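You operate a simulated robot arm through the tools that you are given. There is no shell and no other tool.

Carry out the task below with a simulated robot arm. There is one attempt and no reset: what you move stays moved.

JOB
Shut both window leaves, bolt and lock them, and hang the card back.
Fine: the leaf with the bolt first; the blue card hangs under the handle; fingers clear of the frame; the heater stays off.
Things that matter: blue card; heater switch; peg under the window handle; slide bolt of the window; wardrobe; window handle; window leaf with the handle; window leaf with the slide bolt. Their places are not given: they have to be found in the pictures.

Only the result counts: the job must be done as asked and must still hold three seconds after the hand-in. Knocking over, shifting, dropping, spilling or breaking anything else fails it.

ROBOT AND FRAMES
A 6-joint arm with a two-finger gripper, fixed in place. Base frame: the origin is at the foot of the arm, x ahead of it, y to its left, z up. Readings come in m, degrees, newtons and seconds.
With the tool pointing down near the work surface it reaches from about 0.22 to 0.96 m from the base axis. Its first joint turns from -166.0 to 166.0 degrees. Payload 3.43 kg.
The tool frame sits at the grasp point between the pads (the TCP): z along the fingers, y along the line on which they close. The tips reach 0.02 m beyond it. Largest opening 0.19 m; the body of the gripper starts 0.248 m behind the TCP.
Orientation is told as [roll, pitch, yaw] about the base's x, y, z axes, in that order, counted from this pose: with the fingers straight down and closing along the base's y, the tool's x points along the base's -x, its y along +y and its z along -z.

CONTROLS
- The arm moves only by the tool jog_arm. Its argument "plan" is a list that holds one entry, the list of rows, each a list of 7 numbers: the shift along the tool's x, y, z in m, then the turn, a rotation vector about the tool's x, y, z in degrees, then the gripper command, from -1 (shut) to 1 (fully open), values between in proportion. In form: [[[dx, dy, dz, ax, ay, az, gripper], ...]]. A call has 1 to 20 rows; each row shifts and turns the commanded pose from where the row before left it, along the tool's axes as they then stand. Each row takes 0.2 s and may step no farther than 0.05 m and 8.6 degrees from the row before; otherwise, or with a gripper value out of range, the whole call is refused. Where a pose cannot be reached the arm comes as near as it can. A force on the tool above 90 N (or 10 N above the force at the start of the call, whichever is more), or a blocked arm, ends the call early, and 0.2 s more pass. Each finger travels about 0.153 m/s and halts on what it meets, pressing with about 31 N; the grip force reading is that of the motor and also rises with nothing between the fingers. The clock runs only during rows and for 0.2 s after the last one: add rows that do not move to give the fingers time. The reply holds the time, the measured pose of the TCP, the force on the tool along the base axes, the opening and the grip force, in the units named above and with some noise, with the torque about the TCP (base axes, N m) and any sound that the robot's microphone picked up.
- Cameras (640 x 400 px; columns grow to the right, rows downward): "scene" is fixed at [0.2174, 0.4994, 1.8274]; the picture's right is [-0.25, -0.97, 0.00], its down [-0.73, 0.19, -0.66] and it looks along [0.64, -0.17, -0.75] (base axes); focal length 261 px, centre (320, 200). "wrist" rides on the gripper at [0.07, -0.008, -0.288] in the tool frame; the picture's right is [0.12, 0.99, 0.00], its down [-0.96, 0.12, -0.25] and it looks along [-0.25, 0.03, 0.97] (tool axes); focal length 261 px, centre (320, 200).
- grab_frame(camera): a new picture of that camera. It takes no simulated time.
- raise_lower(by): slides the trunk up (or, below 0, down) by that many m; the arm rides with it, the base frame stays. It gives what a move gives, with no picture.
- point_at(camera, pixels): for up to 12 pixels [column, row] of the newest picture of that camera ("zoom" is the newest enlarged one), the place [x, y, z] in the base frame of the surface seen there, good to about 0.003 m. It takes no simulated time.
- close_up(camera, box): a new picture of the part [left, top, right, bottom] of that camera's present view, enlarged. It takes no simulated time.
- sign_off(): hands the job in; it is judged then, once.

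Open the gripper and draw the arm clear of the work before you hand the job in, unless the task says otherwise.

The tools are called after ">>>" as name(argument=value, ...) on one line, values as JSON. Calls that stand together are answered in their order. jog_arm: Moves the arm, as the interface text tells. Its arguments: {"type":"object","properties":{"plan":{"type":"array"}},"required":["plan"]} The other tools are called the same way: raise_lower (by) slides the trunk up or down; grab_frame (camera) takes a picture; point_at (camera, pixels) gives the place of the surface under pixels of a picture; close_up (camera, box) takes an enlarged picture of a part of a camera's view; sign_off () hands the job in.

At the start:

```text
time: 0.0
tcp_pos: [0.5078, -0.0633, 1.492]
orientation: [0.0, 0.0, 0.0]
contact_force: [0.3, -0.1, 0.1]
moment: [0.03, -0.01, -0.01]
gripper_width: 0.1901
finger_force: 0.1
trunk travel left (down, up): [-0.375, 0.065]
```

scene: 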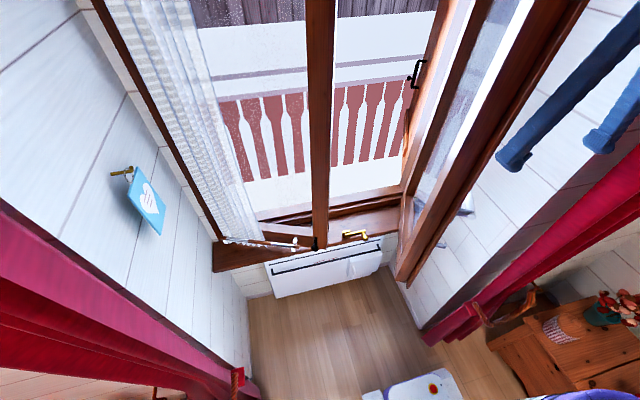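
wrist: 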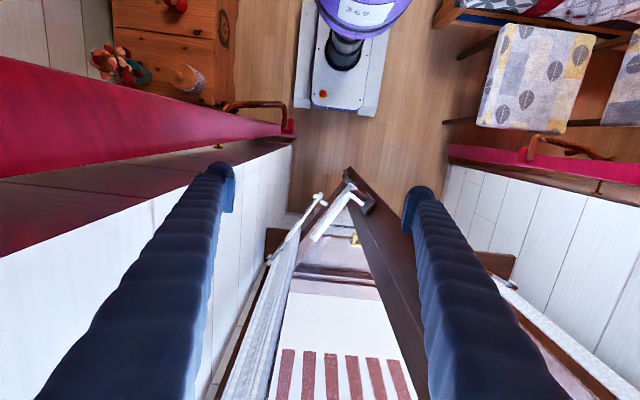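

I start by looking closely at the scene: the left leaf (with curtain) stands ajar around columns 100-320, the right leaf is wide open at columns 400-590, and the blue card hangs on the left wall near (145,200). I take enlarged views.

>>> close_up(camera="scene", box=[200, 180, 420, 310])

>>> close_up(camera="scene", box=[80, 140, 220, 260])

>>> close_up(camera="scene", box=[360, 0, 600, 150])

```text
2.91 times, centred on (310, 245) of scene
```

zoom: 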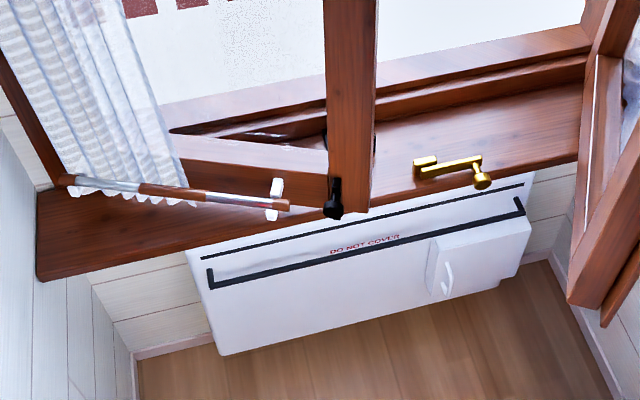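

```text
3.33 times, centred on (150, 200) of scene
```

zoom: 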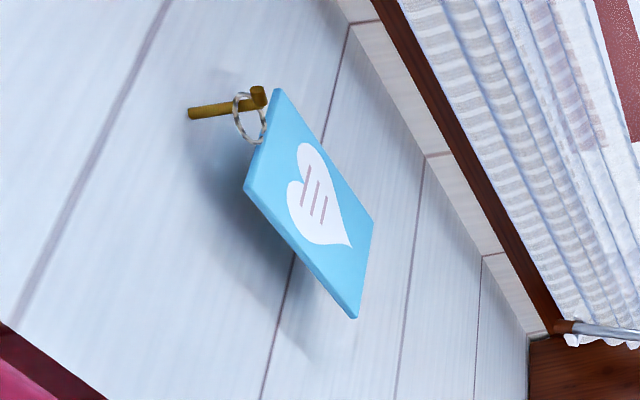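

```text
2.67 times, centred on (480, 75) of scene
```

zoom: 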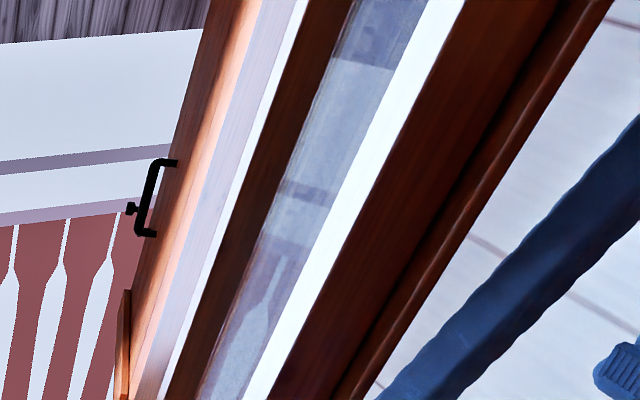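

I probe points on the scene to get the geometry: leaf edges, sill, jambs, bolt, handle, and the brass item on the sill.

>>> grab_frame(camera="scene")

>>> point_at(camera="scene", pixels=[[320, 20], [320, 120], [320, 200], [319, 235], [315, 243], [300, 235], [215, 235], [150, 100], [110, 20], [345, 236], [360, 236], [362, 241]])

>>> point_at(camera="scene", pixels=[[410, 275], [400, 270], [405, 200], [450, 180], [540, 20], [500, 100], [415, 65], [412, 85], [432, 60], [425, 150], [465, 80], [575, 20]])

>>> point_at(camera="scene", pixels=[[122, 172], [133, 170], [140, 165], [135, 185], [150, 230], [163, 210], [100, 180], [230, 260], [270, 265], [380, 245], [350, 268], [352, 274]])

```text
taken
```

scene: 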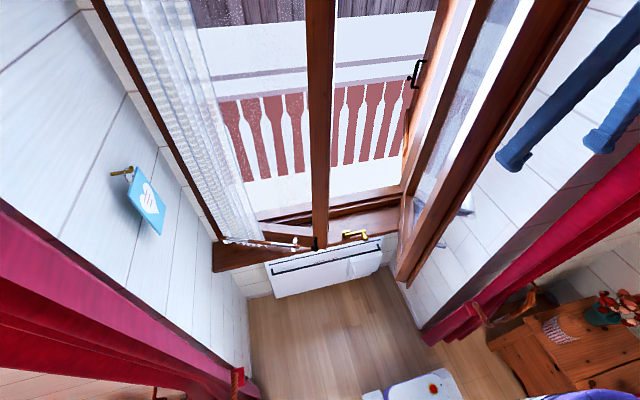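

```text
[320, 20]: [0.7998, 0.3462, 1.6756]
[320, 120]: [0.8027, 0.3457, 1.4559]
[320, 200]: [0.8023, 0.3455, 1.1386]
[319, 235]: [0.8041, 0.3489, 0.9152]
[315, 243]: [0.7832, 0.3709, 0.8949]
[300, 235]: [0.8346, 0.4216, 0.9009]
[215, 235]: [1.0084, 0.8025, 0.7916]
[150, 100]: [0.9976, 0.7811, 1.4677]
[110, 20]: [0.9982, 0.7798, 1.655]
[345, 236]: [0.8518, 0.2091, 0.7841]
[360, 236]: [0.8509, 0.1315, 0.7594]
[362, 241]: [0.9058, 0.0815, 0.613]
```

```text
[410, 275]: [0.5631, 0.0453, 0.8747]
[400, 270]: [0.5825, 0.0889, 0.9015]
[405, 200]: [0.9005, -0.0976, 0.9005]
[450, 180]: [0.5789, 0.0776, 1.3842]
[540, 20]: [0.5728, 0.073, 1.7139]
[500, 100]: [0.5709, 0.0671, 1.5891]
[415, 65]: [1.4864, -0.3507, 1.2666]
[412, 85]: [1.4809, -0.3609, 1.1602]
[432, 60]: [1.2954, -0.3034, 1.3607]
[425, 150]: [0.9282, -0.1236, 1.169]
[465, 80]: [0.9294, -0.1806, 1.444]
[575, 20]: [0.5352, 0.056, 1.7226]
```

```text
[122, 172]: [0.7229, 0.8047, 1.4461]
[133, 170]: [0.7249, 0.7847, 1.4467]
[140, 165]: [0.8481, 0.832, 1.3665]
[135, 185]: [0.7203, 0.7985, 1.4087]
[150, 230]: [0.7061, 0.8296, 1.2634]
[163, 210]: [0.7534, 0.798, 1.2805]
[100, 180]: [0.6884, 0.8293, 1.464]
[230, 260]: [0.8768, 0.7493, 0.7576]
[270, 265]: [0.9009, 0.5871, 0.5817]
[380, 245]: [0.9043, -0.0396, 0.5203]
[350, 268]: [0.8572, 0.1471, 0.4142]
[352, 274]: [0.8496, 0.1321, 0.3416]
```

The right leaf's free edge seems to be near (0.57, 0.06), the left leaf's near (0.80, 0.35); a black handle shows at (1.48, -0.35). I probe more pixels on the right side and in the wrist view.

>>> grab_frame(camera="wrist")

>>> point_at(camera="wrist", pixels=[[350, 180], [370, 240], [400, 340], [330, 215], [350, 195], [320, 195], [300, 220], [270, 270], [250, 350], [230, 395], [290, 250], [355, 240]])

>>> point_at(camera="scene", pixels=[[440, 20], [445, 60], [458, 40], [470, 40], [480, 30], [500, 40], [520, 20], [420, 180], [430, 190], [440, 170], [460, 205], [405, 120]])

>>> close_up(camera="wrist", box=[220, 150, 460, 300])

>>> close_up(camera="scene", box=[380, 130, 500, 290])

```text
taken
```

wrist: 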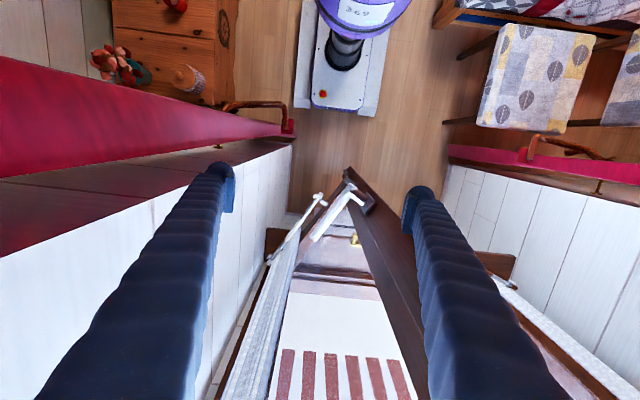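

```text
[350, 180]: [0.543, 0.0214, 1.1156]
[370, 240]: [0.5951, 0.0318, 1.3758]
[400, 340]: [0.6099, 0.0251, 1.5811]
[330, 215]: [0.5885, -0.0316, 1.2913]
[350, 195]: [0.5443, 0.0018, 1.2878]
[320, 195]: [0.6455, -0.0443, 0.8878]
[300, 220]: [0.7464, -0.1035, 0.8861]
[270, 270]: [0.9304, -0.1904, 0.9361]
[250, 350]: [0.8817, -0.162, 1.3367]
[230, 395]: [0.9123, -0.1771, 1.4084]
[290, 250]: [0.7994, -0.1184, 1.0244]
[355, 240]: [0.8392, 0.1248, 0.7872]
```

```text
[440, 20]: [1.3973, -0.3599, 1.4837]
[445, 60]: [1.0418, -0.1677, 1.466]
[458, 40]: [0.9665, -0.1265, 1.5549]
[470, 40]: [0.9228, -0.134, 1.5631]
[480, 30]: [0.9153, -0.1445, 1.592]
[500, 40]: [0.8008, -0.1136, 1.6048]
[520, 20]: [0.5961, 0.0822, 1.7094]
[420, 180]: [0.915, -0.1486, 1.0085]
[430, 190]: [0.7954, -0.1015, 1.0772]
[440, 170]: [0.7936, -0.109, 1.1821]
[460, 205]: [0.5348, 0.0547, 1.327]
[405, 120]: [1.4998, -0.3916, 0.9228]
```

```text
2.67 times, centred on (340, 225) of wrist
```

zoom: 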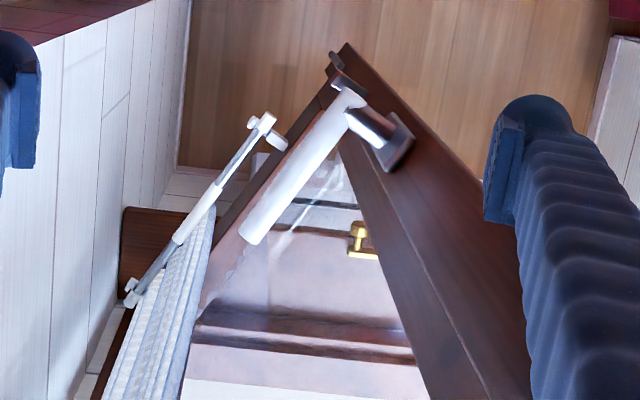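

```text
2.50 times, centred on (440, 210) of scene
```

zoom: 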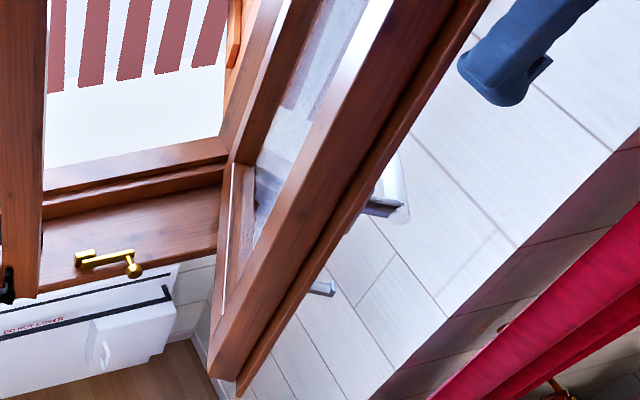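

The right leaf carries a chrome lever handle on its room-side face around (0.545, 0.0, 1.29). I look closer at the bolt, handle, peg, and the chrome parts.

>>> close_up(camera="scene", box=[295, 220, 375, 270])

>>> close_up(camera="wrist", box=[300, 155, 400, 220])

>>> close_up(camera="scene", box=[410, 180, 500, 260])

```text
8.00 times, centred on (335, 245) of scene
```

zoom: 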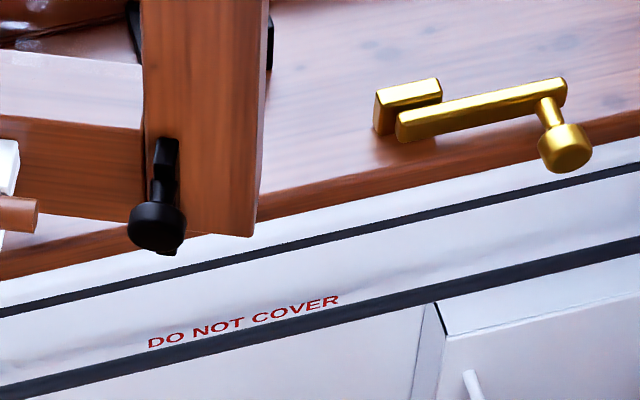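

```text
6.15 times, centred on (350, 188) of wrist
```

zoom: 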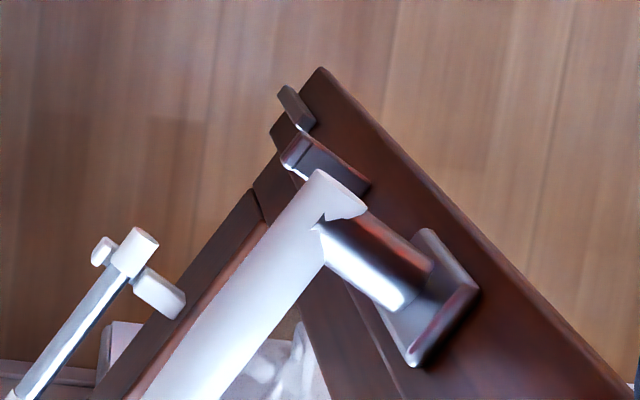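

```text
5.00 times, centred on (455, 220) of scene
```

zoom: 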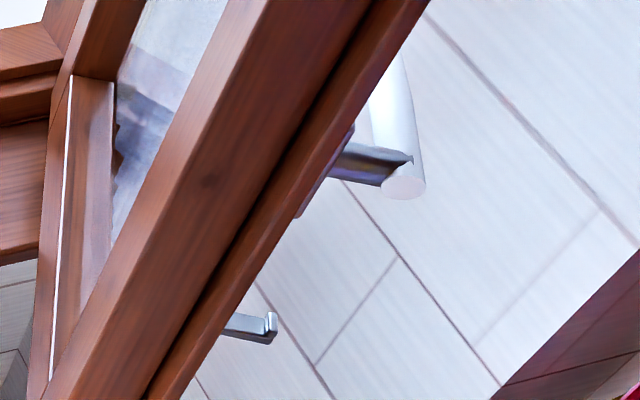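

I probe the peg and handle in this newest enlargement: peg end at zoom (270,322), handle end at (400,185).

>>> point_at(camera="zoom", pixels=[[270, 322], [240, 328], [270, 335], [405, 187], [405, 130], [395, 80], [360, 165], [330, 175], [300, 210], [380, 40]])

>>> close_up(camera="scene", box=[295, 220, 375, 270])

```text
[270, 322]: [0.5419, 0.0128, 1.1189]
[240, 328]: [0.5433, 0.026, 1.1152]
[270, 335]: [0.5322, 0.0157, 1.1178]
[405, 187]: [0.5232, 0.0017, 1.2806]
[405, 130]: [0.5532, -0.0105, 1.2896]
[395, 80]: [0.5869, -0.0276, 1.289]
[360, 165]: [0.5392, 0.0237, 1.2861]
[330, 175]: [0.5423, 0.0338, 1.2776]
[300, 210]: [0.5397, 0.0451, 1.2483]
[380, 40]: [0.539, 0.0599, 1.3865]
```

```text
8.00 times, centred on (335, 245) of scene
```

zoom: 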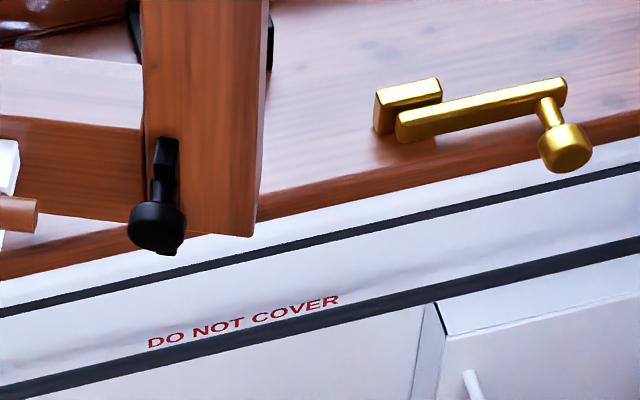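

I probe the bolt, the brass part and the stile bottom in this enlargement.

>>> point_at(camera="zoom", pixels=[[165, 150], [157, 205], [155, 230], [178, 253], [250, 233], [150, 130], [258, 130], [410, 90], [480, 105], [565, 150], [548, 100], [600, 60]])

>>> close_up(camera="scene", box=[230, 170, 420, 250])

```text
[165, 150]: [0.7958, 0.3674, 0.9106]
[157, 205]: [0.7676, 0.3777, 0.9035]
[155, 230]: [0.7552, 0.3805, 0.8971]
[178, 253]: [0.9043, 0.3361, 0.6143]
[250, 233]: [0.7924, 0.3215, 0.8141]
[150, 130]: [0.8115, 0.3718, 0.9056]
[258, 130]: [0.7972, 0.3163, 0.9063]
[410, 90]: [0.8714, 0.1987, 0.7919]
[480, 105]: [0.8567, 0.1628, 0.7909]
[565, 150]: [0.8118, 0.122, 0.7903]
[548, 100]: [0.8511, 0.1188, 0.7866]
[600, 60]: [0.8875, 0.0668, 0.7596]
```

```text
3.37 times, centred on (325, 210) of scene
```

zoom: 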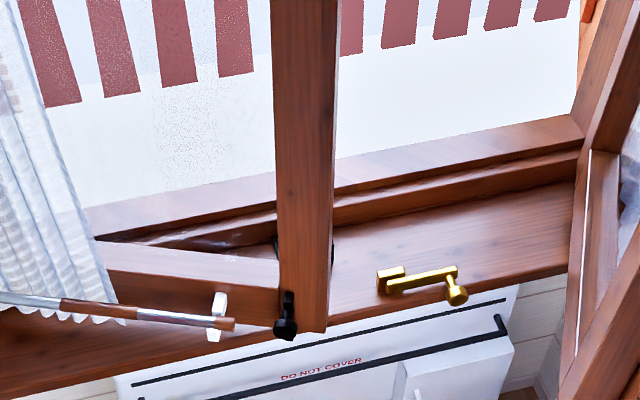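

There is something black behind the stile at about zoom (277,245) and (332,250); I probe these and the frame/sill profile.

>>> close_up(camera="scene", box=[295, 195, 345, 255])

>>> close_up(camera="scene", box=[300, 0, 440, 100])

```text
6.67 times, centred on (320, 225) of scene
```

zoom: 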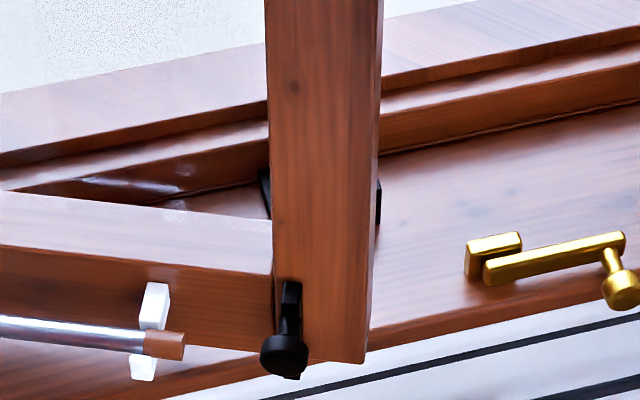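

```text
4.00 times, centred on (370, 50) of scene
```

zoom: 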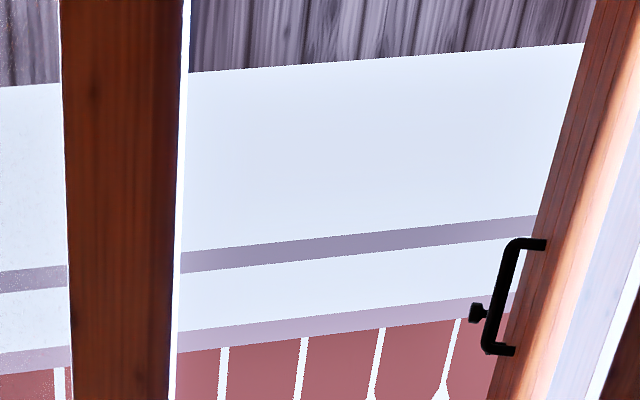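

I map the surroundings: walls, curtains and drawers around the work area.

>>> grab_frame(camera="scene")

>>> point_at(camera="scene", pixels=[[480, 200], [520, 260], [430, 290], [440, 320], [600, 200], [20, 100], [60, 180], [120, 290], [220, 300], [60, 260], [30, 320], [240, 375]])

>>> point_at(camera="scene", pixels=[[630, 180], [620, 240], [545, 265], [510, 300], [560, 340], [620, 300], [390, 300], [300, 330], [385, 225], [388, 205], [440, 242], [270, 215]])

>>> point_at(camera="scene", pixels=[[280, 212], [350, 195], [350, 203], [380, 200], [230, 245], [255, 240], [310, 220], [200, 130], [250, 218], [260, 228], [320, 245], [190, 200]])

```text
taken
```

scene: 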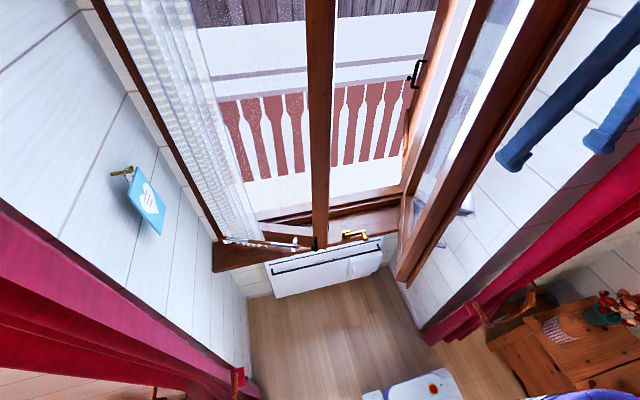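

```text
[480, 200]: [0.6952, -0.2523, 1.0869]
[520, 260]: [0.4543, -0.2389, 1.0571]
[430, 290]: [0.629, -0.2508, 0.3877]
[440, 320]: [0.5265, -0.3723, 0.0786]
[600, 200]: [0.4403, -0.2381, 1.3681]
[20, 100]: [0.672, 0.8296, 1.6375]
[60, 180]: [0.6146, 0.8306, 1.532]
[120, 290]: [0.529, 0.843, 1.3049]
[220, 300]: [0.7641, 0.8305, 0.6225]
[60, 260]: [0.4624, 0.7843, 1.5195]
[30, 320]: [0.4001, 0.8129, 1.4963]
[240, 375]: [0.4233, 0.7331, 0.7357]
```

```text
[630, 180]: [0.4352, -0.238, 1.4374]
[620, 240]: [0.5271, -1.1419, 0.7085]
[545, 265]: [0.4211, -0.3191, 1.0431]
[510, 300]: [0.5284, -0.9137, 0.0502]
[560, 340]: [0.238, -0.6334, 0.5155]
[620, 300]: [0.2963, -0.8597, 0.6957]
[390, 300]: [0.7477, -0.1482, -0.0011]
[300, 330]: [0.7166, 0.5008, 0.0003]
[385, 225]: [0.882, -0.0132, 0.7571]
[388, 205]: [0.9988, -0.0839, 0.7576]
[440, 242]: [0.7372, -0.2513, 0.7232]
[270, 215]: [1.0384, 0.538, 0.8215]
```

```text
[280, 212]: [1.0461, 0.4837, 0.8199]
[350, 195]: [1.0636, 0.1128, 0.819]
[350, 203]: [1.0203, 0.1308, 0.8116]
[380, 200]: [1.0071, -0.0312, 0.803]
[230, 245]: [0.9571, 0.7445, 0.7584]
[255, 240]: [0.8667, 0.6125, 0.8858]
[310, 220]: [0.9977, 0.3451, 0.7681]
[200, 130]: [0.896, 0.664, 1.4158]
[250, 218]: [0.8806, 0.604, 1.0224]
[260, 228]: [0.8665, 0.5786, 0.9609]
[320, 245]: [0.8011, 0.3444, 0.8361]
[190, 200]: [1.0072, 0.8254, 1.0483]
```

The niche has side walls at y≈0.83 and y≈-0.25; the left (bolt) leaf hinges near (1.0,0.78) and is open about 26°, with its bolt knob at about (0.76,0.38,0.90); the right (handle) leaf is open about 63°. I first back the gripper away from the right leaf's edge, shut it, and shift to y≈0.34.

>>> jog_arm(plan=[[[0.03, 0, 0, 0, 0, 0, 0.5], [0.03, 0, 0, 0, 0, 0, 0], [0.03, 0, 0, 0, 0, 0, -1], [0, 0.04, 0, 0, 0, 0, -1], [0, 0.05, 0, 0, 0, 0, -1], [0, 0.05, 0, 0, 0, 0, -1], [0, 0.05, 0, 0, 0, 0, -1], [0, 0.05, 0, 0, 0, 0, -1], [0, 0.05, 0, 0, 0, 0, -1], [0, 0.05, 0, 0, 0, 0, -1], [0, 0.05, 0, 0, 0, 0, -1]]])

>>> grab_frame(camera="scene")

>>> grab_frame(camera="wrist")

```text
time: 2.4
tcp_pos: [0.428, 0.324, 1.4923]
orientation: [-0.2, 0.1, -1.3]
contact_force: [0.3, -0.1, -0.8]
moment: [-0.2, 0.14, -0.01]
gripper_width: 0.0001
finger_force: 31.1
trunk travel left (down, up): [-0.375, 0.065]
```

```text
taken
```

scene: 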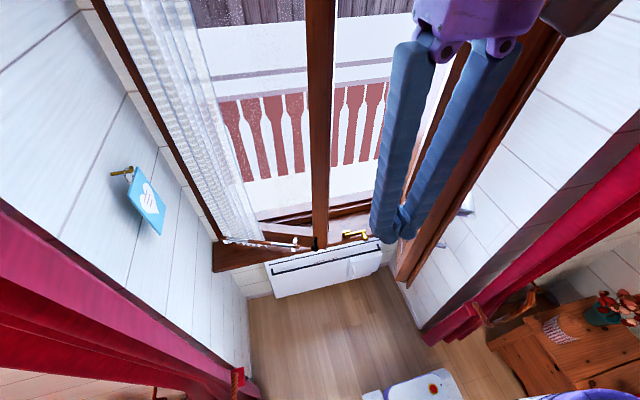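

```text
taken
```

wrist: 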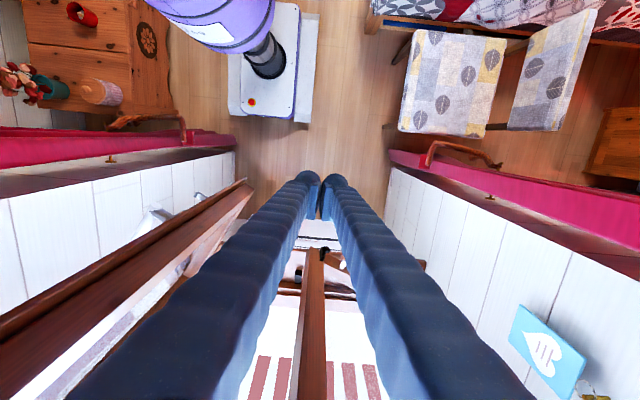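

The fingers are shut and clear at (0.428,0.324,1.49). I move forward to x≈0.62 and pitch the tool to point at the window (+x).

>>> jog_arm(plan=[[[-0.05, 0, 0, 0, 0, 0, -1], [-0.05, 0, 0, 0, 0, 0, -1], [-0.05, 0, 0, 0, 0, 0, -1], [-0.03, 0, 0, 0, -8, 0, -1], [0, 0, 0, 0, -8.2, 0, -1], [0, 0, 0, 0, -8.2, 0, -1], [0, 0, 0, 0, -8.2, 0, -1], [0, 0, 0, 0, -8.2, 0, -1], [0, 0, 0, 0, -8.2, 0, -1], [0, 0, 0, 0, -8.2, 0, -1], [0, 0, 0, 0, -8.2, 0, -1], [0, 0, 0, 0, -8.2, 0, -1], [0, 0, 0, 0, -8.2, 0, -1], [0, 0, 0, 0, -8.2, 0, -1]]])

>>> grab_frame(camera="scene")

>>> grab_frame(camera="wrist")

```text
time: 3.9
tcp_pos: [0.656, 0.2185, 1.4266]
orientation: [-4.1, -21.7, -9.3]
contact_force: [0.1, 0.1, 1.1]
moment: [-0.06, -0.04, -0.08]
gripper_width: 0.0001
finger_force: 31.1
trunk travel left (down, up): [-0.375, 0.065]
stopped in row 7: the arm was blocked; the commanded pose is now the measured one
```

```text
taken
```

scene: 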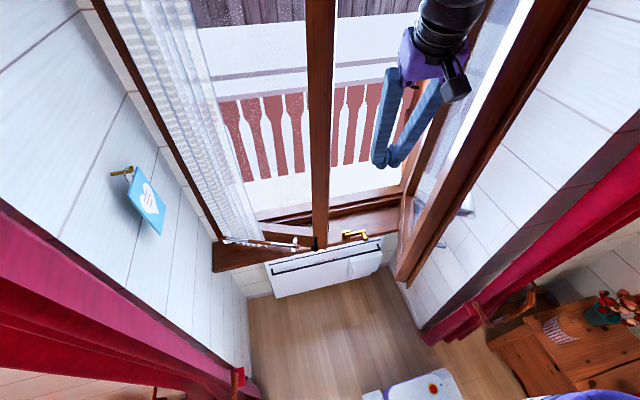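

```text
taken
```

wrist: 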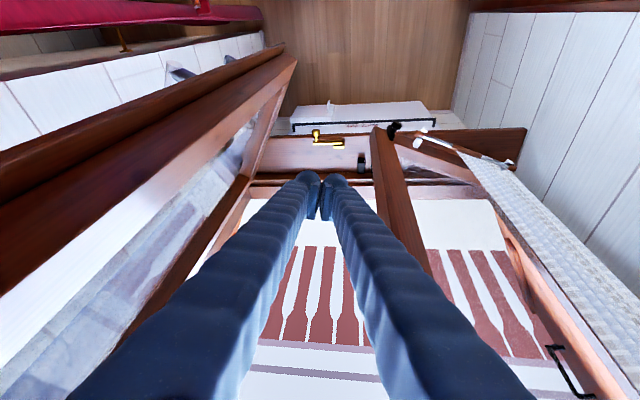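

The arm stopped as "blocked" with the pose twisted (roll -4°, yaw -9°), no contact force, and nothing in the scene has moved, so it looks like a wrist singularity or reach limit. I return towards the tool-down attitude and a lower-radius spot, then will yaw the tool in line with the arm before pitching.

>>> jog_arm(plan=[[[0, 0, 0, 0, 7.2, 0, -1], [0, 0, 0, 0, 7.2, 0, -1], [0, 0, 0, 0, 7.2, 0, -1]]])

>>> grab_frame(camera="scene")

```text
time: 4.7
tcp_pos: [0.659, 0.22, 1.4252]
orientation: [-3.8, 0.2, -10.7]
contact_force: [1.8, 0.4, -0.6]
moment: [-0.02, 0.2, 0.01]
gripper_width: 0.0
finger_force: 30.7
trunk travel left (down, up): [-0.375, 0.065]
```

```text
taken
```

scene: 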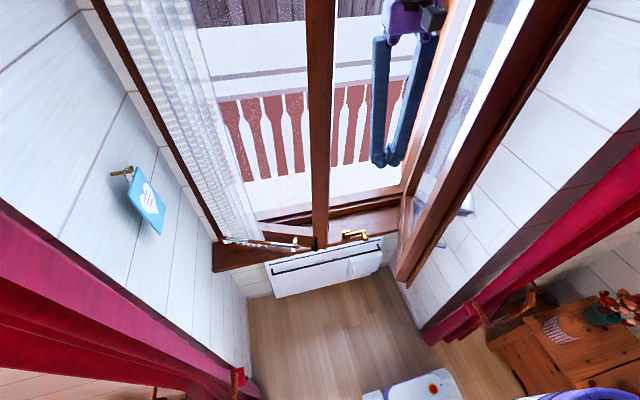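

That works. Now I yaw the tool to line up with the arm's plane (about 18.5°) and level the roll, then begin pitching.

>>> jog_arm(plan=[[[0, 0, 0, -3.8, 0, 0, -1], [0, 0, 0, 0, 0, -7.3, -1], [0, 0, 0, 0, 0, -7.3, -1], [0, 0, 0, 0, 0, -7.3, -1], [0, 0, 0, 0, 0, -7.3, -1], [0, 0, 0, 0, -8, 0, -1], [0, 0, 0, 0, -8, 0, -1]]])

```text
time: 6.3
tcp_pos: [0.656, 0.2181, 1.4275]
orientation: [0.1, -16.3, 18.6]
contact_force: [-0.3, -0.4, 0.1]
moment: [0.01, -0.02, 0.02]
gripper_width: 0.0
finger_force: 30.6
trunk travel left (down, up): [-0.375, 0.065]
```

The in-plane attitude tracks perfectly (pitch -16.3°, yaw 18.6°), so I continue pitching in the plane.

>>> jog_arm(plan=[[[0, 0, 0, 0, -8, 0, -1], [0, 0, 0, 0, -8, 0, -1], [0, 0, 0, 0, -8, 0, -1], [0, 0, 0, 0, -8, 0, -1], [0, 0, 0, 0, -8, 0, -1], [0, 0, 0, 0, -8, 0, -1], [0, 0, 0, 0, -8, 0, -1], [0, 0, 0, 0, -8, 0, -1], [0, 0, 0, 0, -8, 0, -1]]])

>>> grab_frame(camera="scene")

>>> grab_frame(camera="wrist")

```text
time: 8.3
tcp_pos: [0.7754, 0.2776, 1.501]
orientation: [-0.7, -88.1, 19.2]
contact_force: [0.8, 0.0, -0.4]
moment: [0.05, -0.06, -0.02]
gripper_width: 0.0001
finger_force: 31.2
out of reach, approached as far as the arm can: row 4, 6, 7, 8, 9
trunk travel left (down, up): [-0.375, 0.065]
```

```text
taken
```

scene: 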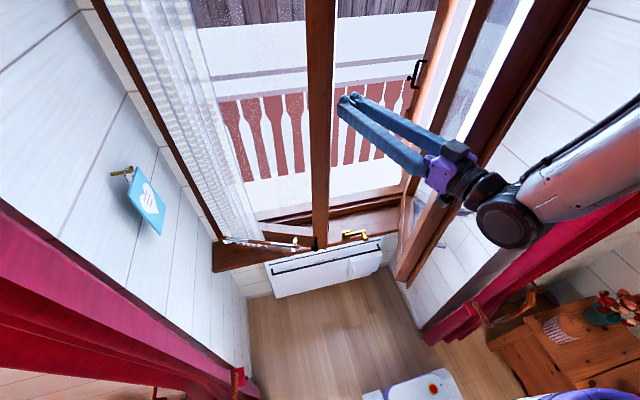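

```text
taken
```

wrist: 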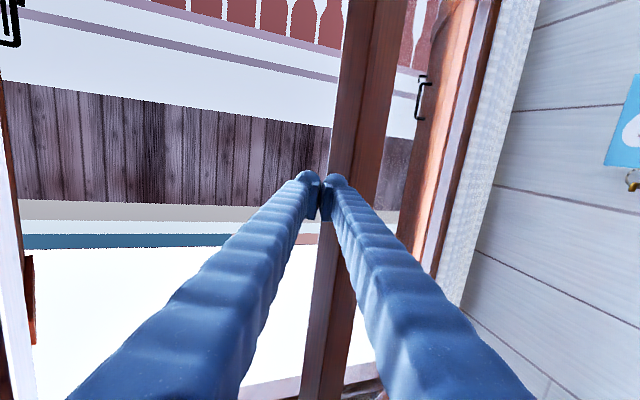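

The tool is now horizontal at (0.775,0.278,1.50), pointing at yaw 19°, just short of the stile. I measure the left leaf's face more exactly and check the latest wrist view pixels.

>>> point_at(camera="scene", pixels=[[289, 234], [280, 231], [272, 229], [312, 150], [318, 150], [325, 150], [329, 150], [318, 60], [330, 60], [313, 100], [305, 238], [296, 241]])

>>> point_at(camera="wrist", pixels=[[370, 60], [385, 60], [350, 60], [345, 250], [330, 300], [320, 180], [430, 150], [455, 200], [470, 100], [490, 100], [400, 110], [600, 250]])

```text
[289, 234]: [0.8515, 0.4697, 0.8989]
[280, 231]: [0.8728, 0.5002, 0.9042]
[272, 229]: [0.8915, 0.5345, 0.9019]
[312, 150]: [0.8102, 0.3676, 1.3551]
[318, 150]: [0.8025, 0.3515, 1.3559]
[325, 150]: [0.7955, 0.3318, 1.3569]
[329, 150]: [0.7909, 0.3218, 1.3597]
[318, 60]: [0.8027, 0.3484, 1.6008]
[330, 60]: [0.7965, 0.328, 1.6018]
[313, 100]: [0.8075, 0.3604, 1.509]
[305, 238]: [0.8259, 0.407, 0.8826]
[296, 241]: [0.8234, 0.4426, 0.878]
```

```text
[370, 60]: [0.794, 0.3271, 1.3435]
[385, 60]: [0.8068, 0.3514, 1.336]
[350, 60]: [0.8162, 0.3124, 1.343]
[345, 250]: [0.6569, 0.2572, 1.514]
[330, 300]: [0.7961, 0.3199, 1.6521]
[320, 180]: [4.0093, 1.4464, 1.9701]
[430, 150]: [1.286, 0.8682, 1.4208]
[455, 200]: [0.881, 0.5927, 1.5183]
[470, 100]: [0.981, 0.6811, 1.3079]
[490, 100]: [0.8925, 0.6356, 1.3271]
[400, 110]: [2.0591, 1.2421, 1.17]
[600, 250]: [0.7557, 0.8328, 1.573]
```

The stile's inner face runs from (0.791,0.322) to (0.812,0.372), i.e. open about 24°, hinge near (0.991,0.76). I back the tool off and lower it a little before moving across to the room side of that face.

>>> jog_arm(plan=[[[0.03, 0, -0.02, 0, 0, 0, -1], [0.04, 0, -0.02, 0, 0, 0, -1], [0.04, 0, -0.02, 0, 0, 0, -1], [0, 0, 0, 0, 0, 0, -1]]])

```text
time: 9.3
tcp_pos: [0.7849, 0.29, 1.4111]
orientation: [-1.9, -88.3, 20.4]
contact_force: [-0.2, 0.2, 0.1]
moment: [0.01, 0.01, -0.11]
gripper_width: 0.0003
finger_force: 31.0
out of reach, approached as far as the arm can: row 1, 2, 3
trunk travel left (down, up): [-0.375, 0.065]
```

Pulling straight back is limited because the wrist is too near the arm's axis; yawing the tool to the right (towards -20°) moves the wrist outward, away from the right leaf, and aligns it with the leaf normal. I do that slowly with a 1 cm shift away from the stile edge.

>>> jog_arm(plan=[[[0, -0.01, 0, 3, 0, 0, -1], [0, 0, 0, 5, 0, 0, -1], [0, 0, 0, 6, 0, 0, -1], [0, 0, 0, 6, 0, 0, -1], [0, 0, 0, 0, 0, 0, -1]]])

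>>> grab_frame(camera="scene")

```text
time: 10.5
tcp_pos: [0.7884, 0.2802, 1.4089]
orientation: [-21.1, -88.2, 19.6]
contact_force: [0.2, 0.7, -0.5]
moment: [0.02, 0.0, -0.03]
gripper_width: 0.0
finger_force: 31.3
trunk travel left (down, up): [-0.375, 0.065]
```

```text
taken
```

scene: 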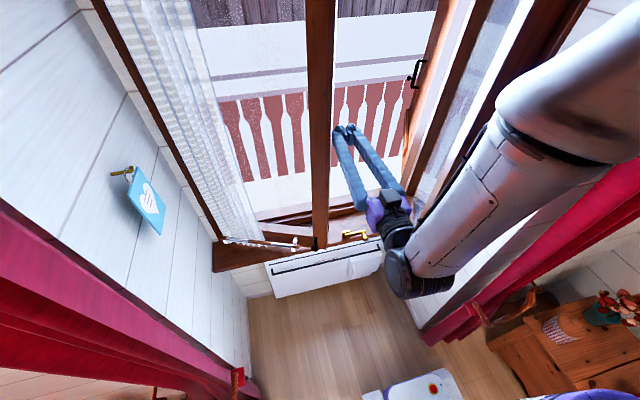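

Heading is now about -1° and the gripper is well off the right leaf. I retract straight back from the stile.

>>> jog_arm(plan=[[[0, 0, -0.03, 2, 0, 0, -1], [0, 0, -0.03, 5, 0, 0, -1], [0, 0, -0.03, 5, 0, 0, -1], [0, 0, 0, 0, 0, 0, -1]]])

```text
time: 11.5
tcp_pos: [0.6994, 0.2847, 1.41]
orientation: [-32.7, -88.3, 19.2]
contact_force: [-0.1, -0.3, 0.4]
moment: [0.0, -0.03, -0.03]
gripper_width: 0.0
finger_force: 31.4
trunk travel left (down, up): [-0.375, 0.065]
```

Clear of the stile now at (0.699,0.285,1.41). I move left and down to stand in front of the stile's room-side face at about (0.745,0.39,1.25).

>>> jog_arm(plan=[[[0.038, 0.028, 0.005, 0, 0, 0, -1], [0.04, 0.028, 0.005, 0, 0, 0, -1], [0.04, 0.028, 0.005, 0, 0, 0, -1], [0.04, 0.028, 0.005, 0, 0, 0, -1], [0, 0, 0, 0, 0, 0, -1]]])

>>> grab_frame(camera="scene")

>>> grab_frame(camera="wrist")

```text
time: 12.7
tcp_pos: [0.7387, 0.3878, 1.2542]
orientation: [-33.2, -88.4, 19.8]
contact_force: [0.1, -0.3, -0.6]
moment: [0.0, -0.01, -0.06]
gripper_width: 0.0003
finger_force: 30.5
trunk travel left (down, up): [-0.375, 0.065]
```

```text
taken
```

scene: 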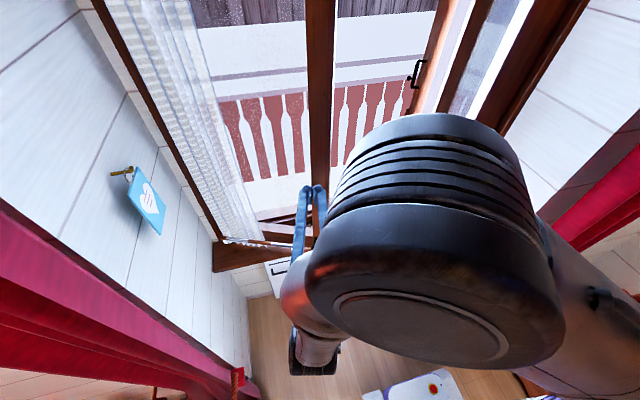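

```text
taken
```

wrist: 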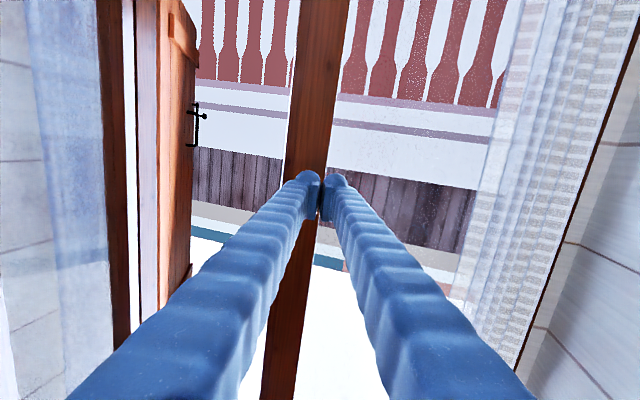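

The fingertips face the stile. I push along the leaf's arc towards closing, first about two thirds of the way.

>>> jog_arm(plan=[[[0, -0.01, 0.025, 0, 0, 0, -1], [0, -0.01, 0.0243, 0, 0, 0, -1], [0, -0.0038, 0.0191, 0, 0, 0, -1], [0, -0.0038, 0.0191, 0, 0, 0, -1], [0, -0.0013, 0.0196, 0, 0, 0, -1], [0, -0.0013, 0.0196, 0, 0, 0, -1], [0, 0.0003, 0.0196, 0, 0, 0, -1], [0, 0.0003, 0.0196, 0, 0, 0, -1]]])

>>> grab_frame(camera="scene")

>>> grab_frame(camera="wrist")

```text
time: 14.5
tcp_pos: [0.895, 0.3214, 1.2472]
orientation: [-32.8, -88.2, 19.5]
contact_force: [0.2, -0.4, 0.1]
moment: [-0.02, -0.03, 0.01]
gripper_width: 0.0
finger_force: 30.7
trunk travel left (down, up): [-0.375, 0.065]
```

```text
taken
```

scene: 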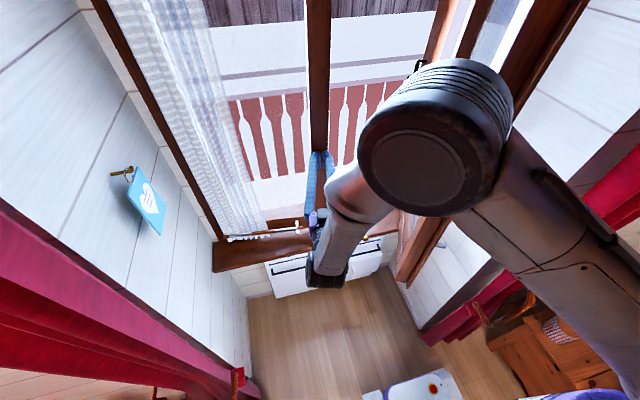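

```text
taken
```

wrist: 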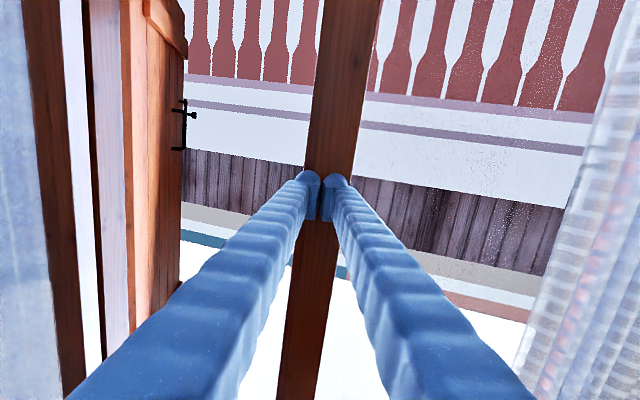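

The leaf swings with the fingertips with almost no force. I continue gently to the closed position.

>>> jog_arm(plan=[[[0, 0.002, 0.0195, 0, 0, 0, -1], [0, 0.002, 0.0195, 0, 0, 0, -1], [0, 0.0037, 0.013, 0, 0, 0, -1], [0, 0.003, 0.01, 0, 0, 0, -1], [0, 0.002, 0.006, 0, 0, 0, -1]]])

>>> grab_frame(camera="scene")

```text
time: 15.7
tcp_pos: [0.9467, 0.3158, 1.2462]
orientation: [-36.8, -88.0, 23.3]
contact_force: [-59.8, -3.7, 10.4]
moment: [0.22, -0.93, 0.53]
gripper_width: 0.0001
finger_force: 31.5
trunk travel left (down, up): [-0.375, 0.065]
stopped in row 5: the force on the tool passed its limit at 100 N (the readings are from after the stop); the commanded pose is now the measured one
```

```text
taken
```

scene: 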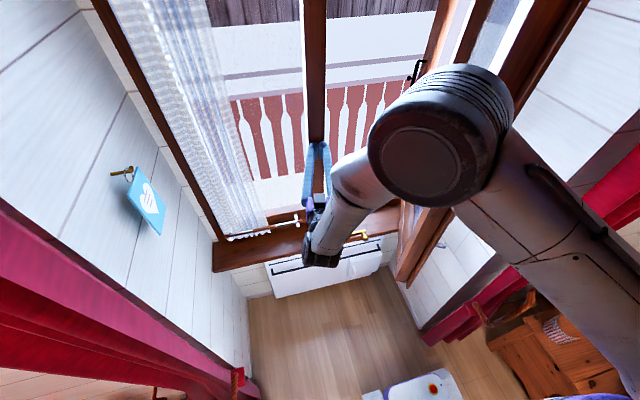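

The push met a firm stop with the tip at x≈0.97, so the leaf seems to be against the frame. I check its face points for parallelism with the frame.

>>> point_at(camera="scene", pixels=[[308, 40], [315, 40], [324, 40], [310, 100], [318, 120], [275, 225], [255, 229], [290, 222], [240, 232], [300, 222], [297, 215], [335, 205]])

>>> close_up(camera="scene", box=[220, 180, 380, 280])

```text
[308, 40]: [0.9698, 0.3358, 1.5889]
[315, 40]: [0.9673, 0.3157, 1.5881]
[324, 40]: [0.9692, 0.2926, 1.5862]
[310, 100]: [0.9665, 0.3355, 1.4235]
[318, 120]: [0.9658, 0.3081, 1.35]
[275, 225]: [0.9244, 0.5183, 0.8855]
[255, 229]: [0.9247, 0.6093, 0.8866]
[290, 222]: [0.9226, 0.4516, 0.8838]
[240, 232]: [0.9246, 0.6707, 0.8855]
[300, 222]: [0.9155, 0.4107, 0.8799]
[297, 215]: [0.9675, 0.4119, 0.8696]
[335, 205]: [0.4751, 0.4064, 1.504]
```

```text
4.00 times, centred on (300, 230) of scene
```

zoom: 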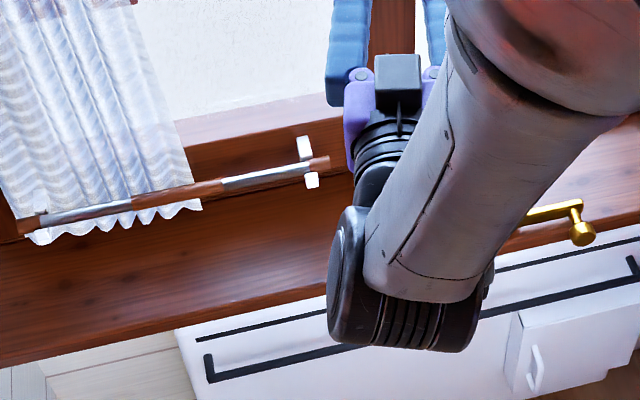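

The left leaf's face is flat at x≈0.968 all along, so it's closed. I check where the elbow is relative to the right leaf before lowering.

>>> point_at(camera="scene", pixels=[[415, 165], [480, 100], [400, 80], [550, 250], [350, 220], [320, 260], [470, 230], [600, 330], [520, 170]])

```text
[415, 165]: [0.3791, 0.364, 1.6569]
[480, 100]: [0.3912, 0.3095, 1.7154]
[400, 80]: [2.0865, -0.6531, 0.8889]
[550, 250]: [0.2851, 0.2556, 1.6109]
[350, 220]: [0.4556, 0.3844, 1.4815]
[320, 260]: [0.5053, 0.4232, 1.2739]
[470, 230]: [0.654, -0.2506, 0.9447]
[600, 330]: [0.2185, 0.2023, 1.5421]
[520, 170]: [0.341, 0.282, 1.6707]
```

The elbow is near (0.38,0.33,1.68), well left of the right leaf. I back off 6 cm and lower to z≈1.02 to look at the bolt.

>>> jog_arm(plan=[[[0, 0, -0.02, 0, 0, 0, -1], [0, 0, -0.03, 0, 0, 0, -1], [0, 0, -0.03, 0, 0, 0, -1], [0.04, 0, 0, 0, 0, 0, -1], [0.05, 0, 0, 0, 0, 0, -1], [0.05, 0, 0, 0, 0, 0, -1], [0.05, 0, 0, 0, 0, 0, -1], [0.04, 0, 0, 0, 0, 0, -1], [0, 0, 0, 0, 0, 0, -1]]])

>>> grab_frame(camera="wrist")

>>> grab_frame(camera="scene")

```text
time: 17.6
tcp_pos: [0.8722, 0.3293, 1.0141]
orientation: [-33.2, -87.6, 19.5]
contact_force: [0.1, 0.4, 0.6]
moment: [0.04, -0.02, -0.05]
gripper_width: 0.0
finger_force: 31.3
trunk travel left (down, up): [-0.375, 0.065]
```

```text
taken
```

wrist: 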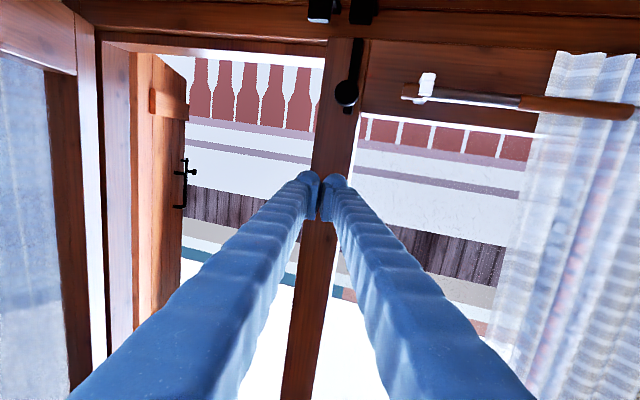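

```text
taken
```

scene: 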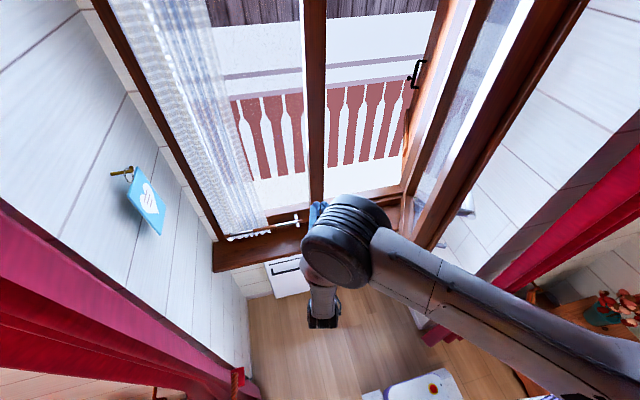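

The leaf stays put. In the (upside-down) wrist view the bolt is at about (350,80) and two black keeper parts at (320,10) and (362,10). I zoom in on it.

>>> close_up(camera="wrist", box=[270, 0, 430, 120])

>>> point_at(camera="wrist", pixels=[[346, 93], [352, 70], [356, 50], [340, 60], [362, 10], [320, 10], [345, 110], [335, 150], [361, 22], [320, 18]])

```text
3.33 times, centred on (350, 60) of wrist
```

zoom: 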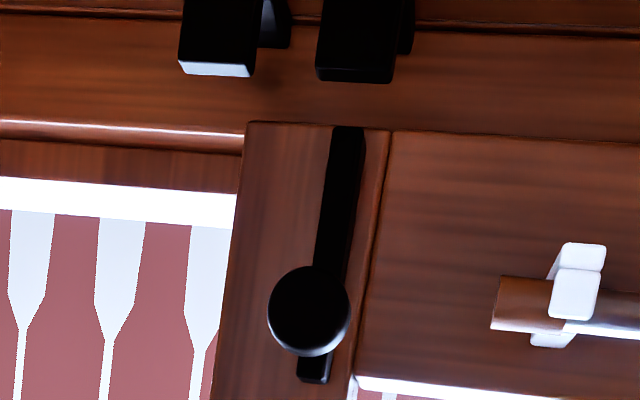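

```text
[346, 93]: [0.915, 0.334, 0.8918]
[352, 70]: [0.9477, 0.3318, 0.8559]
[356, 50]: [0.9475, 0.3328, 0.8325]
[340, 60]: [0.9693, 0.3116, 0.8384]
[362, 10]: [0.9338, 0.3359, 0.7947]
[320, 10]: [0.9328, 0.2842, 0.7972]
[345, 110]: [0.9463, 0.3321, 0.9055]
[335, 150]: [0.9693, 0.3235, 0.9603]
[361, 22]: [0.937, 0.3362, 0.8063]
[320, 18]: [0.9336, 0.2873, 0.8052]
```

The bolt bar runs at y≈0.332 with its knob at (0.915,0.334,0.892); a keeper block stands right below at (0.934,0.336,0.80). I bring the closed fingertips above the knob.

>>> jog_arm(plan=[[[0.03, 0.01, 0, 0, 0, 0, -1], [0.037, 0.0092, 0, 0, 0, 0, -1], [0, 0, 0.02, 0, 0, 0, -1], [0, 0, 0.02, 0, 0, 0, -1], [0, 0, 0, 0, 0, 0, -1]]])

>>> close_up(camera="wrist", box=[240, 80, 400, 220])

>>> grab_frame(camera="scene")

```text
time: 18.9
tcp_pos: [0.9108, 0.3404, 0.9451]
orientation: [-32.5, -87.7, 19.2]
contact_force: [-0.3, -0.4, -0.1]
moment: [-0.02, -0.01, 0.03]
gripper_width: 0.0001
finger_force: 30.9
trunk travel left (down, up): [-0.375, 0.065]
```

```text
2.86 times, centred on (320, 150) of wrist
```

zoom: 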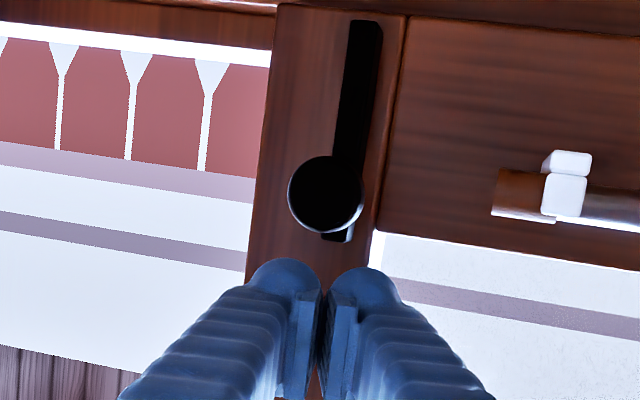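

```text
taken
```

scene: 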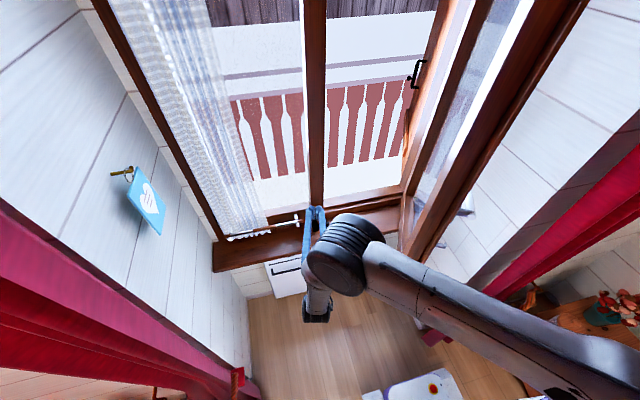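

The knob is centred under the finger pair in the picture. I push down in small steps.

>>> jog_arm(plan=[[[0.01, 0, 0, 0, 0, 0, -1], [0.01, 0, 0, 0, 0, 0, -1], [0.008, 0, 0, 0, 0, 0, -1], [0.008, 0, 0, 0, 0, 0, -1], [0, 0, 0, 0, 0, 0, -1]]])

>>> close_up(camera="wrist", box=[240, 60, 400, 220])

```text
time: 20.1
tcp_pos: [0.9096, 0.3396, 0.9092]
orientation: [-32.8, -87.6, 19.2]
contact_force: [-0.4, 0.9, 0.4]
moment: [-0.03, 0.02, 0.0]
gripper_width: 0.0
finger_force: 30.9
trunk travel left (down, up): [-0.375, 0.065]
```

```text
2.50 times, centred on (320, 140) of wrist
```

zoom: 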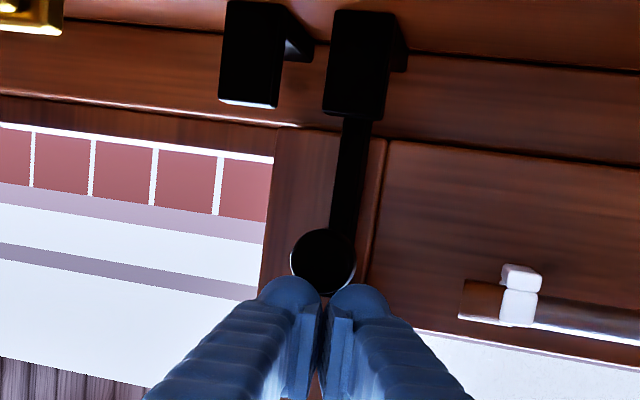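

The bolt bar now seems to reach the keeper block; I probe the knob and bar positions.

>>> point_at(camera="zoom", pixels=[[322, 260], [345, 200], [350, 140], [355, 90], [355, 112], [250, 80], [250, 100], [345, 285], [335, 290], [305, 260]])

>>> close_up(camera="scene", box=[280, 190, 360, 250])

```text
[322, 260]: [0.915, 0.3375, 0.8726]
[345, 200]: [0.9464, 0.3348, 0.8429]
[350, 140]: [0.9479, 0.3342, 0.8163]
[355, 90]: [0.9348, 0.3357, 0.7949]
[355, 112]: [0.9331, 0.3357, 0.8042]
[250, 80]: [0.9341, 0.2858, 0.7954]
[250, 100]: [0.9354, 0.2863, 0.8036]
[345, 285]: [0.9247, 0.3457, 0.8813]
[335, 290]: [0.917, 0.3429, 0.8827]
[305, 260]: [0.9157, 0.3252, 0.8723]
```

```text
6.67 times, centred on (320, 220) of scene
```

zoom: 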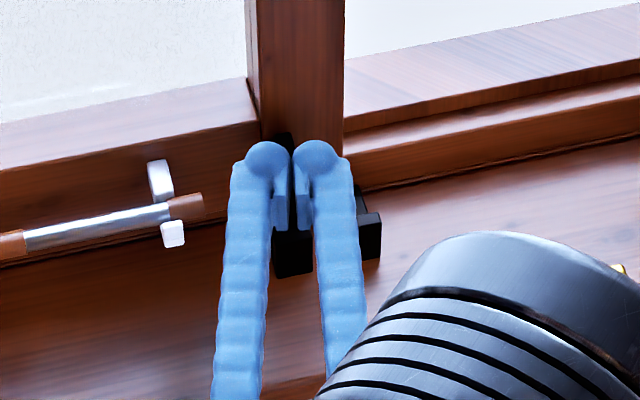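

The knob went from z 0.892 to 0.873 with almost no force. I keep pushing down until it stops.

>>> jog_arm(plan=[[[0.006, 0, 0, 0, 0, 0, -1], [0.006, 0, 0, 0, 0, 0, -1], [0.006, 0, 0, 0, 0, 0, -1], [0.006, 0, 0, 0, 0, 0, -1], [0, 0, 0, 0, 0, 0, -1]]])

>>> close_up(camera="wrist", box=[240, 60, 400, 220])

```text
time: 21.2
tcp_pos: [0.9064, 0.3376, 0.897]
orientation: [-44.1, -88.6, 30.5]
contact_force: [-9.7, -10.1, 61.0]
moment: [-0.34, -0.56, -0.2]
gripper_width: 0.0058
finger_force: 34.5
trunk travel left (down, up): [-0.375, 0.065]
```

```text
2.50 times, centred on (320, 140) of wrist
```

zoom: 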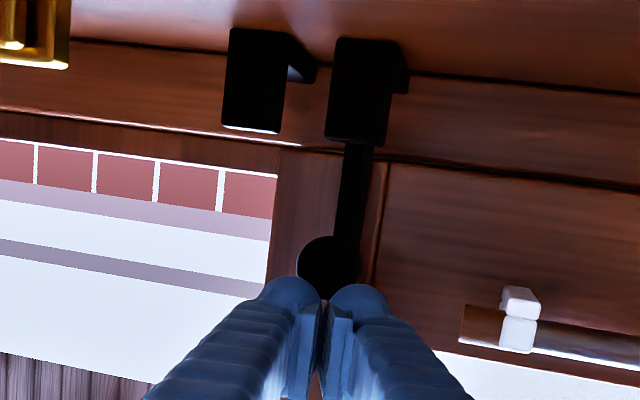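

Force reached 61 N upward, so the bolt seems at its end stop. I probe the knob again.

>>> point_at(camera="zoom", pixels=[[325, 260], [345, 210], [350, 165], [357, 115], [357, 138], [310, 262], [345, 255], [250, 125]])

```text
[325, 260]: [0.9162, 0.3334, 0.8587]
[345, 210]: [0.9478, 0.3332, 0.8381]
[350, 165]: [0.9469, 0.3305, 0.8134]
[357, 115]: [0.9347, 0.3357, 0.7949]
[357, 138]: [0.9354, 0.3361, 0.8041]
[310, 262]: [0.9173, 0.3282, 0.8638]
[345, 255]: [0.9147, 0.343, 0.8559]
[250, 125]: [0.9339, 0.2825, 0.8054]
```

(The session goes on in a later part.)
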